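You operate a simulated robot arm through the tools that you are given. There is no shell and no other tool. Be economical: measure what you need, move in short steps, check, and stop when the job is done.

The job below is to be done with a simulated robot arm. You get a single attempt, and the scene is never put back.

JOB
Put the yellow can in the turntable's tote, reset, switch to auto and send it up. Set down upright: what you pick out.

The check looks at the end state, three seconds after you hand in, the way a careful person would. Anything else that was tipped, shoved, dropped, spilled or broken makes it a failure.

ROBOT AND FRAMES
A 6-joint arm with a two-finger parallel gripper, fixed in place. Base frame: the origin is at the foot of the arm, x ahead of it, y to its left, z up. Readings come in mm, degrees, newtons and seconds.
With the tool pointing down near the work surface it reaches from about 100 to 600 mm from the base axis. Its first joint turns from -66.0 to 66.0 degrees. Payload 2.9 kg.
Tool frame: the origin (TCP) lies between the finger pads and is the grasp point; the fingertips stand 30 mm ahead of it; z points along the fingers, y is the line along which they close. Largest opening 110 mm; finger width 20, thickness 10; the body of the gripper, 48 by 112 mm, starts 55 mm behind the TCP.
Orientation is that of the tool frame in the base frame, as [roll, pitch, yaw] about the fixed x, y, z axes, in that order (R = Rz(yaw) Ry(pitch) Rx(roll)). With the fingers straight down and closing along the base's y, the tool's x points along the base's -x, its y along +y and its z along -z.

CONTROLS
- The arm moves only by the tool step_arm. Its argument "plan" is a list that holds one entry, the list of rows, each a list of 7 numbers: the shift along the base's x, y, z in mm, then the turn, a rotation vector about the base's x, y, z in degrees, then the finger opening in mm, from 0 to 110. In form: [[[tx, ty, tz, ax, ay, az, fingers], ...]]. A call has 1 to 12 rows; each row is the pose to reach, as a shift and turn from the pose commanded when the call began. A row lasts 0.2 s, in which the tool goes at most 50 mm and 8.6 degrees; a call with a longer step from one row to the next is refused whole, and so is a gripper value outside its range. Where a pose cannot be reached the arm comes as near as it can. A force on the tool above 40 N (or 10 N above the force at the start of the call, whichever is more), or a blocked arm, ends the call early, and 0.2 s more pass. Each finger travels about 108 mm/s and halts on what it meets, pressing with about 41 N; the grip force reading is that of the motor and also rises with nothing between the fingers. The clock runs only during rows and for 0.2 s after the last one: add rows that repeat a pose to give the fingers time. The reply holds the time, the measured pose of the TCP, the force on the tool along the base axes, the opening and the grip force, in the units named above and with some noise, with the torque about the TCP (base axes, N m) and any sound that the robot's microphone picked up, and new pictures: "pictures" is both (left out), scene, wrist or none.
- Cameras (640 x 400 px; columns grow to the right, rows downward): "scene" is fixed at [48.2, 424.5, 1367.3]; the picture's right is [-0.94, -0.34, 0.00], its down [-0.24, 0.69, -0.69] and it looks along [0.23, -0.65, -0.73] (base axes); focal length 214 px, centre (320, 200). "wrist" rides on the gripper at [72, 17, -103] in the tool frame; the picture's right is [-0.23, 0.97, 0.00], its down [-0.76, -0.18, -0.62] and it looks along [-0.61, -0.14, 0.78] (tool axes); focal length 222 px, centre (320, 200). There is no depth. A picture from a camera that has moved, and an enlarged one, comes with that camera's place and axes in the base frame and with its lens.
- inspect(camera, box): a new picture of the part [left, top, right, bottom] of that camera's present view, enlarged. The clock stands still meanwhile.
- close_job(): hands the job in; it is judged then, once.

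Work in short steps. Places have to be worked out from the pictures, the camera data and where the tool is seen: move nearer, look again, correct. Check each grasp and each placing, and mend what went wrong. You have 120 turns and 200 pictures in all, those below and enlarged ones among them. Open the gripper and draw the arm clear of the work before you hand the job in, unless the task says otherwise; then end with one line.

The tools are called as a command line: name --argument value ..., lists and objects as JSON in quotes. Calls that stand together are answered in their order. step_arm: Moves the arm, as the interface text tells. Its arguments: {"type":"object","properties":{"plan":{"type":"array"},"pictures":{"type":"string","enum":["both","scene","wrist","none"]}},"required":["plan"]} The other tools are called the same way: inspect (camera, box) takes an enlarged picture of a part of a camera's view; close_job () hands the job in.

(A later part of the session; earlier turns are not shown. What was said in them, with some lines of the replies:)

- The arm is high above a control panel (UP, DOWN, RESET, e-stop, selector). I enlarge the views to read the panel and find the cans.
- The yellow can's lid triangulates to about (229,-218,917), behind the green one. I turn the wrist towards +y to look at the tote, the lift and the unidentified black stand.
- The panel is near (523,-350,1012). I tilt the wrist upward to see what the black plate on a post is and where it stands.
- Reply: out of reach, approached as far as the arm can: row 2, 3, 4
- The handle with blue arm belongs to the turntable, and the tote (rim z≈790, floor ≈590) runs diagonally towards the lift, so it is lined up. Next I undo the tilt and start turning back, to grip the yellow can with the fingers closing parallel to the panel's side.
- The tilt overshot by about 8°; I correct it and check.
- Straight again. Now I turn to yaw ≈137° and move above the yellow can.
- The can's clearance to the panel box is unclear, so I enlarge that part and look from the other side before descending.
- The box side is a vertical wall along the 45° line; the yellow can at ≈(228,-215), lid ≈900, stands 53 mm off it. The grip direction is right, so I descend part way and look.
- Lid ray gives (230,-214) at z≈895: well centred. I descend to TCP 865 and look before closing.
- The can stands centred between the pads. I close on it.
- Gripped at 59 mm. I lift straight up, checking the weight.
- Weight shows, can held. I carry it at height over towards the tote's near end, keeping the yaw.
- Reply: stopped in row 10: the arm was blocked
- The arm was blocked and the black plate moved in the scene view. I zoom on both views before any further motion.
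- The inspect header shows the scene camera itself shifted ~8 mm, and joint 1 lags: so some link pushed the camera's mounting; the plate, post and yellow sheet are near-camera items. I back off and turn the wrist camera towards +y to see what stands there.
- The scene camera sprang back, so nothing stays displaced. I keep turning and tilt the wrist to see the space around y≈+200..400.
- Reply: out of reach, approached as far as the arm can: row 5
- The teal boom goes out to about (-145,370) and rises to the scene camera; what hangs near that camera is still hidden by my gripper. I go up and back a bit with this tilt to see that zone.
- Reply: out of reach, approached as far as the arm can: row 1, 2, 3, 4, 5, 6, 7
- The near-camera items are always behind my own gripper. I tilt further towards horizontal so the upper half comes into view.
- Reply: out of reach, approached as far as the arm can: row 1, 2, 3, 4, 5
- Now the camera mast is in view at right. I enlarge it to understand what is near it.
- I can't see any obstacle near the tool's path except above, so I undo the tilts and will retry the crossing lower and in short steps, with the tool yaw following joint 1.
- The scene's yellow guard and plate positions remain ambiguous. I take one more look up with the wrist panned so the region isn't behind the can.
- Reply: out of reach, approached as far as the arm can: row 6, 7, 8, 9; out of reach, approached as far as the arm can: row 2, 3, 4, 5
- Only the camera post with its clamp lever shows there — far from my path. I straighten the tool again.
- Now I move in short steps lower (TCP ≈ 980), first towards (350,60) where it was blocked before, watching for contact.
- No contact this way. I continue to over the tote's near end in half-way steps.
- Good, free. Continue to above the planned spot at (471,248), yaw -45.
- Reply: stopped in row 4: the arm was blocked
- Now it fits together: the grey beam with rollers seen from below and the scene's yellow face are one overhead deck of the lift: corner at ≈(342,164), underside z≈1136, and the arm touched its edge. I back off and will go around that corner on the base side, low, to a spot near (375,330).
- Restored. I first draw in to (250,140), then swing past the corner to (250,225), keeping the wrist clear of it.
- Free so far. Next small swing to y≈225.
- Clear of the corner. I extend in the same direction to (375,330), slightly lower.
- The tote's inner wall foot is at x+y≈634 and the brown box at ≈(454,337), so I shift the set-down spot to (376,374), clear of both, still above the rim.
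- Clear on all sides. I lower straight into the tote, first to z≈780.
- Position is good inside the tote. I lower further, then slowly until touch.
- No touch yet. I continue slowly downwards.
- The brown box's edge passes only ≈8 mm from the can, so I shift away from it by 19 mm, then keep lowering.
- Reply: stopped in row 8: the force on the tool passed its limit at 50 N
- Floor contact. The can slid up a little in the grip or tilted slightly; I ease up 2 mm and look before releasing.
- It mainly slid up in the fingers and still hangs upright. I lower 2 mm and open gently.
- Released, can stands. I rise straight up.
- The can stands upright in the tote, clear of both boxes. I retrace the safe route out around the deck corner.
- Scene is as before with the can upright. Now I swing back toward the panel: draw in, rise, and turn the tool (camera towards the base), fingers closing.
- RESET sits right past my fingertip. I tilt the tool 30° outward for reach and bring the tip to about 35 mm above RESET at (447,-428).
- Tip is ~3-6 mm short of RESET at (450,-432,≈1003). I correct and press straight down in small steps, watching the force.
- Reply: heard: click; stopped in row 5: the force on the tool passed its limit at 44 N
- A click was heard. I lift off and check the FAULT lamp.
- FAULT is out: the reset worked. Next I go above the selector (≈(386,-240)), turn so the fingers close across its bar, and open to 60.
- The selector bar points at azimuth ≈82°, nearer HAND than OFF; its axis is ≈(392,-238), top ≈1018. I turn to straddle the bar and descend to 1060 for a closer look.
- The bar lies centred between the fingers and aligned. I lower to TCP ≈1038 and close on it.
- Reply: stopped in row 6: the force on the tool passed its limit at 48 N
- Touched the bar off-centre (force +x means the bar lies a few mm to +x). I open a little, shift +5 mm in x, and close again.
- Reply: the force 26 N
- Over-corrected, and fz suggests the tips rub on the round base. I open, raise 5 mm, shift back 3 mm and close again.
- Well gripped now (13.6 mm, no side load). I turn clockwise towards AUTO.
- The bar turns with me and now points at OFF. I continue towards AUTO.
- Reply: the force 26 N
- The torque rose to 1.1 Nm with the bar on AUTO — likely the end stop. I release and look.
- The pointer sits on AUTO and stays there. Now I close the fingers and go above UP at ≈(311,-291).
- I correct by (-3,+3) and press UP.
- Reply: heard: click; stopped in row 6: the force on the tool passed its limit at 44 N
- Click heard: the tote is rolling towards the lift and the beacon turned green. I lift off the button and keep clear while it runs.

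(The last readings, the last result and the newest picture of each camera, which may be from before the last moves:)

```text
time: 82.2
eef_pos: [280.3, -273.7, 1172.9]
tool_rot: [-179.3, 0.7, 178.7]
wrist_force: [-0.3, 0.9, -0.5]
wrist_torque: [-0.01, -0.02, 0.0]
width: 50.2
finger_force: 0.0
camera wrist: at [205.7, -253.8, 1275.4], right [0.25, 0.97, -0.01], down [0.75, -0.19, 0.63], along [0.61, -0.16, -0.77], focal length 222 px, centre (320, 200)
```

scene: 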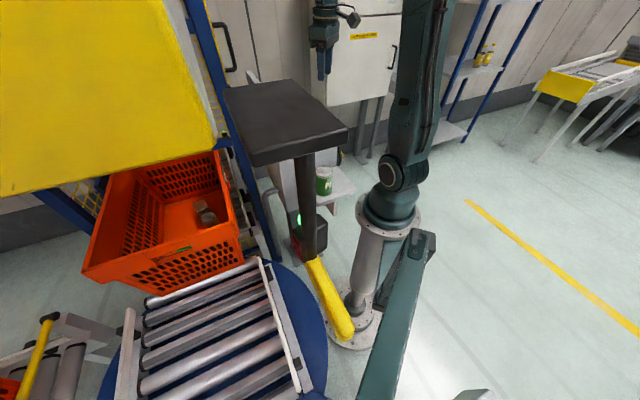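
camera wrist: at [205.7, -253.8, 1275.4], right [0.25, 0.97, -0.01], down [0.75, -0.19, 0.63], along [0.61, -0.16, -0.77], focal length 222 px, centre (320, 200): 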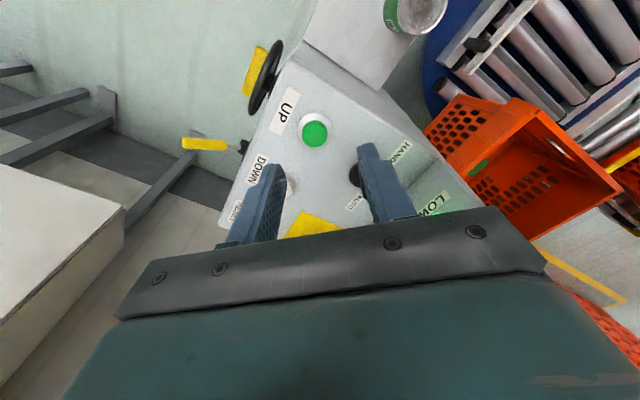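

The tote rides into the lift. I wait with the arm still and watch until it is up.

step_arm --plan '[[[0, 0, 0, 0, 0, 0, 50], [0, 0, 0, 0, 0, 0, 50], [0, 0, 0, 0, 0, 0, 50], [0, 0, 0, 0, 0, 0, 50], [0, 0, 0, 0, 0, 0, 50], [0, 0, 0, 0, 0, 0, 50], [0, 0, 0, 0, 0, 0, 50], [0, 0, 0, 0, 0, 0, 50], [0, 0, 0, 0, 0, 0, 50], [0, 0, 0, 0, 0, 0, 50], [0, 0, 0, 0, 0, 0, 50], [0, 0, 0, 0, 0, 0, 50]]]' --pictures "none"

step_arm --plan '[[[0, 0, 0, 0, 0, 0, 50], [0, 0, 0, 0, 0, 0, 50], [0, 0, 0, 0, 0, 0, 50], [0, 0, 0, 0, 0, 0, 50], [0, 0, 0, 0, 0, 0, 50], [0, 0, 0, 0, 0, 0, 50], [0, 0, 0, 0, 0, 0, 50], [0, 0, 0, 0, 0, 0, 50], [0, 0, 0, 0, 0, 0, 50], [0, 0, 0, 0, 0, 0, 50], [0, 0, 0, 0, 0, 0, 50], [0, 0, 0, 0, 0, 0, 50]]]' --pictures "both"

```text
time: 84.8
eef_pos: [280.1, -275.4, 1172.5]
tool_rot: [-179.3, 0.7, 178.6]
wrist_force: [-0.6, 0.2, -0.3]
wrist_torque: [-0.03, -0.05, 0.02]
width: 50.3
finger_force: 0.2
```

```text
time: 87.4
eef_pos: [280.2, -273.7, 1171.4]
tool_rot: [-179.5, 0.7, 178.6]
wrist_force: [0.2, -0.1, 0.0]
wrist_torque: [0.01, -0.02, 0.03]
width: 50.1
finger_force: 0.0
camera wrist: at [205.7, -253.8, 1275.4], right [0.25, 0.97, -0.01], down [0.75, -0.19, 0.63], along [0.61, -0.16, -0.77], focal length 222 px, centre (320, 200)
```

scene: 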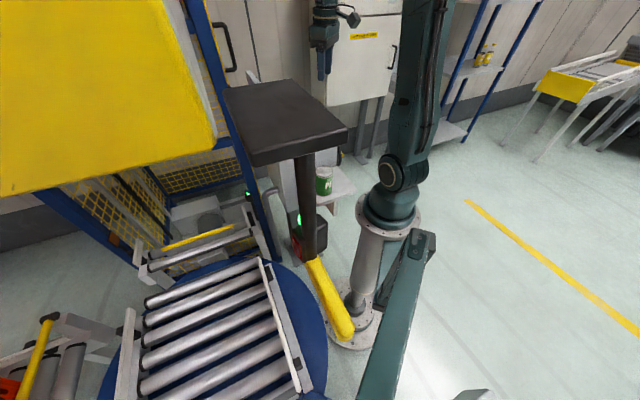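
wrist: 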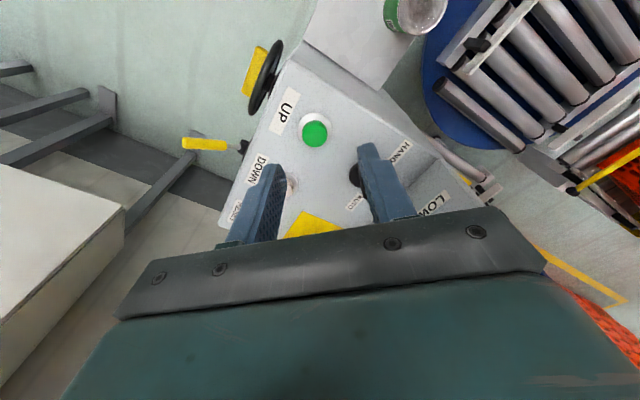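

The lift has left the bottom with the tote. I turn the wrist to read the TOP/RUN/FAULT lamps.

step_arm --plan '[[[0, 0, 0, 0, 0, 8, 50], [5, 5, 0, 0, 0, 16, 50], [10, 10, 0, 0, 0, 24, 50], [20, 15, 0, 0, 0, 32, 50], [30, 20, 0, 0, 0, 40, 50], [40, 20, 0, 0, 0, 46, 50], [40, 20, 0, 0, 0, 46, 50], [40, 20, 0, 0, 0, 46, 50], [40, 20, 0, 0, 0, 46, 50], [40, 20, 0, 0, 0, 46, 50]]]' --pictures "both"

```text
time: 89.6
eef_pos: [320.1, -255.0, 1171.2]
tool_rot: [-179.3, 0.7, -135.4]
wrist_force: [0.4, -0.7, 0.2]
wrist_torque: [-0.01, 0.04, 0.03]
width: 50.0
finger_force: 0.0
camera wrist: at [254.0, -292.9, 1274.1], right [-0.52, 0.85, -0.01], down [0.66, 0.41, 0.63], along [0.54, 0.33, -0.77], focal length 222 px, centre (320, 200)
```

scene: 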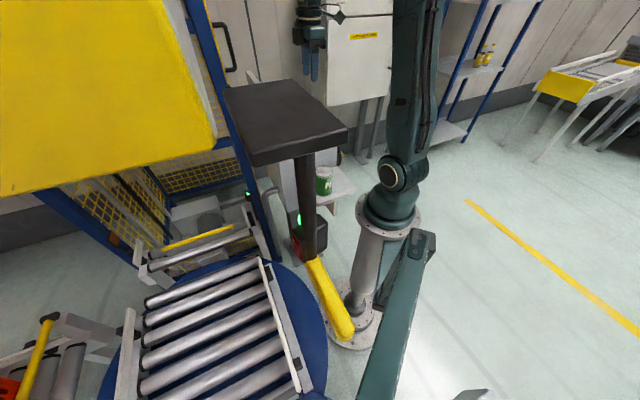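
wrist: 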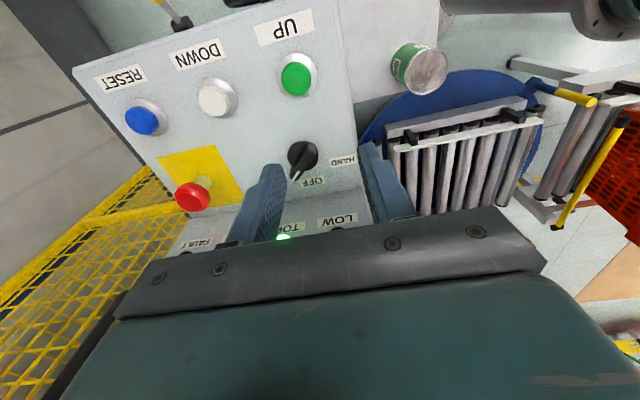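

TOP is lit, LOW and FAULT are off, selector on AUTO. I open the gripper fully, draw up to the start height and check once more.

step_arm --plan '[[[-5, 5, 30, 0, 0, 0, 70], [-10, 10, 60, 0, 0, 0, 90], [-15, 15, 90, 0, 0, 0, 110], [-20, 15, 110, 0, 0, 0, 110], [-20, 15, 110, 0, 0, 0, 110], [-20, 15, 110, 0, 0, 0, 110], [-20, 15, 110, 0, 0, 0, 110], [-20, 15, 110, 0, 0, 0, 110], [-20, 15, 110, 0, 0, 0, 110], [-20, 15, 110, 0, 0, 0, 110], [-20, 15, 110, 0, 0, 0, 110], [-20, 15, 110, 0, 0, 0, 110]]]' --pictures "both"

inspect --camera "wrist" --box '[130, 80, 400, 250]'

```text
time: 92.2
eef_pos: [298.7, -240.4, 1280.4]
tool_rot: [-179.5, 0.7, -135.3]
wrist_force: [-0.4, -0.5, -0.4]
wrist_torque: [0.01, -0.01, -0.03]
width: 109.9
finger_force: 0.1
out of reach, approached as far as the arm can: row 3
camera wrist: at [232.8, -278.1, 1383.6], right [-0.52, 0.85, -0.01], down [0.66, 0.41, 0.63], along [0.54, 0.33, -0.77], focal length 222 px, centre (320, 200)
```

scene: 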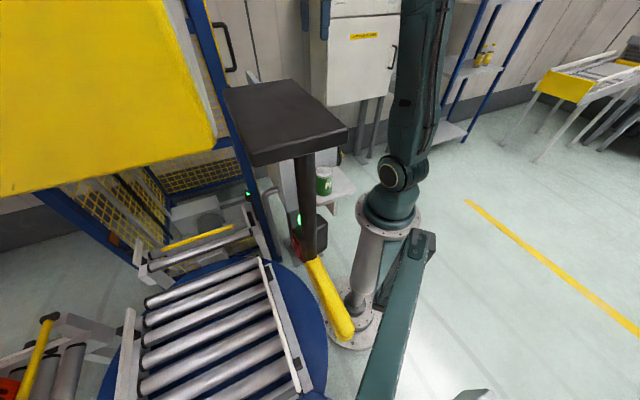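
wrist: 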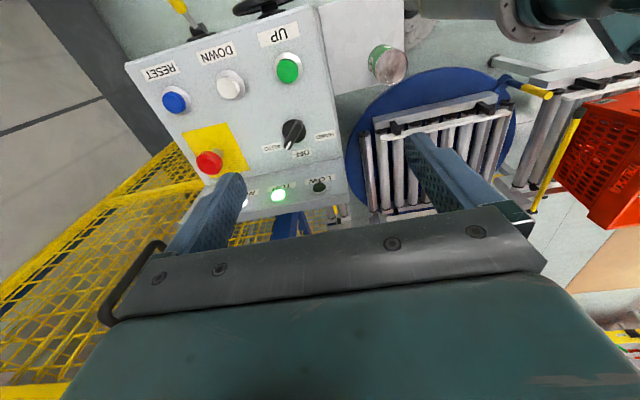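

```text
2.35 times, centred on (265, 165) of wrist
camera zoom: at [232.8, -278.1, 1383.6], right [-0.52, 0.85, -0.01], down [0.66, 0.41, 0.63], along [0.54, 0.33, -0.77], focal length 523 px, centre (449, 282)
```

zoom: 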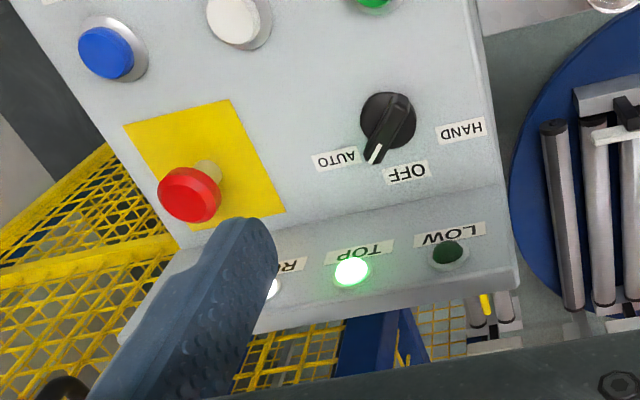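

TOP is lit; RUN seems lit too. I wait a few more seconds to see the cycle settle.

step_arm --plan '[[[0, 0, 0, 0, 0, -6, 110], [0, 0, 0, 0, 0, -12, 110], [0, 0, 0, 0, 0, -18, 110], [0, 0, 0, 0, 0, -18, 110], [0, 0, 0, 0, 0, -18, 110], [0, 0, 0, 0, 0, -18, 110], [0, 0, 0, 0, 0, -18, 110], [0, 0, 0, 0, 0, -18, 110], [0, 0, 0, 0, 0, -18, 110], [0, 0, 0, 0, 0, -18, 110], [0, 0, 0, 0, 0, -18, 110], [0, 0, 0, 0, 0, -18, 110]]]' --pictures "none"

step_arm --plan '[[[0, 0, 0, 0, 0, 0, 110], [0, 0, 0, 0, 0, 0, 110], [0, 0, 0, 0, 0, 0, 110], [0, 0, 0, 0, 0, 0, 110], [0, 0, 0, 0, 0, 0, 110], [0, 0, 0, 0, 0, 0, 110], [0, 0, 0, 0, 0, 0, 110], [0, 0, 0, 0, 0, 0, 110], [0, 0, 0, 0, 0, 0, 110], [0, 0, 0, 0, 0, 0, 110], [0, 0, 0, 0, 0, 0, 110], [0, 0, 0, 0, 0, 0, 110]]]' --pictures "both"

```text
time: 94.8
eef_pos: [299.5, -239.9, 1279.8]
tool_rot: [-179.3, 0.7, -153.4]
wrist_force: [-0.1, -0.4, 0.3]
wrist_torque: [-0.01, 0.01, 0.0]
width: 109.9
finger_force: 0.1
```

```text
time: 97.4
eef_pos: [298.9, -238.6, 1280.9]
tool_rot: [-179.5, 0.7, -153.3]
wrist_force: [-0.5, -0.4, -0.9]
wrist_torque: [0.0, 0.06, -0.05]
width: 110.1
finger_force: 0.1
camera wrist: at [224.9, -256.1, 1384.1], right [-0.23, 0.97, -0.01], down [0.75, 0.18, 0.63], along [0.62, 0.14, -0.77], focal length 222 px, centre (320, 200)
```

scene: 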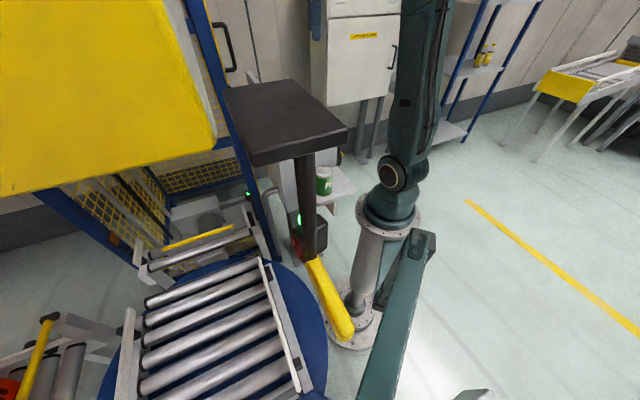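
wrist: 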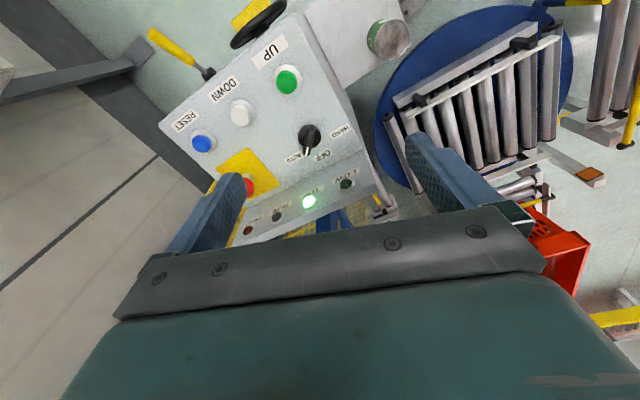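

RUN has gone out, TOP stays lit, FAULT is off, and the green can is still standing. The gripper is open and clear, so I hand in.

close_job

```text
The job is handed in.
```

I set the yellow can down upright in the turntable's tote, pressed RESET (FAULT went out), turned the selector to AUTO and pressed UP. The tote rolled into the lift, which went up: TOP is lit and RUN is off. On the way to the tote the arm twice bumped something near the lift's upper deck and the scene camera shook; it came back to its place each time and I saw nothing else moved or tipped. I could not see the can after the lift rose.
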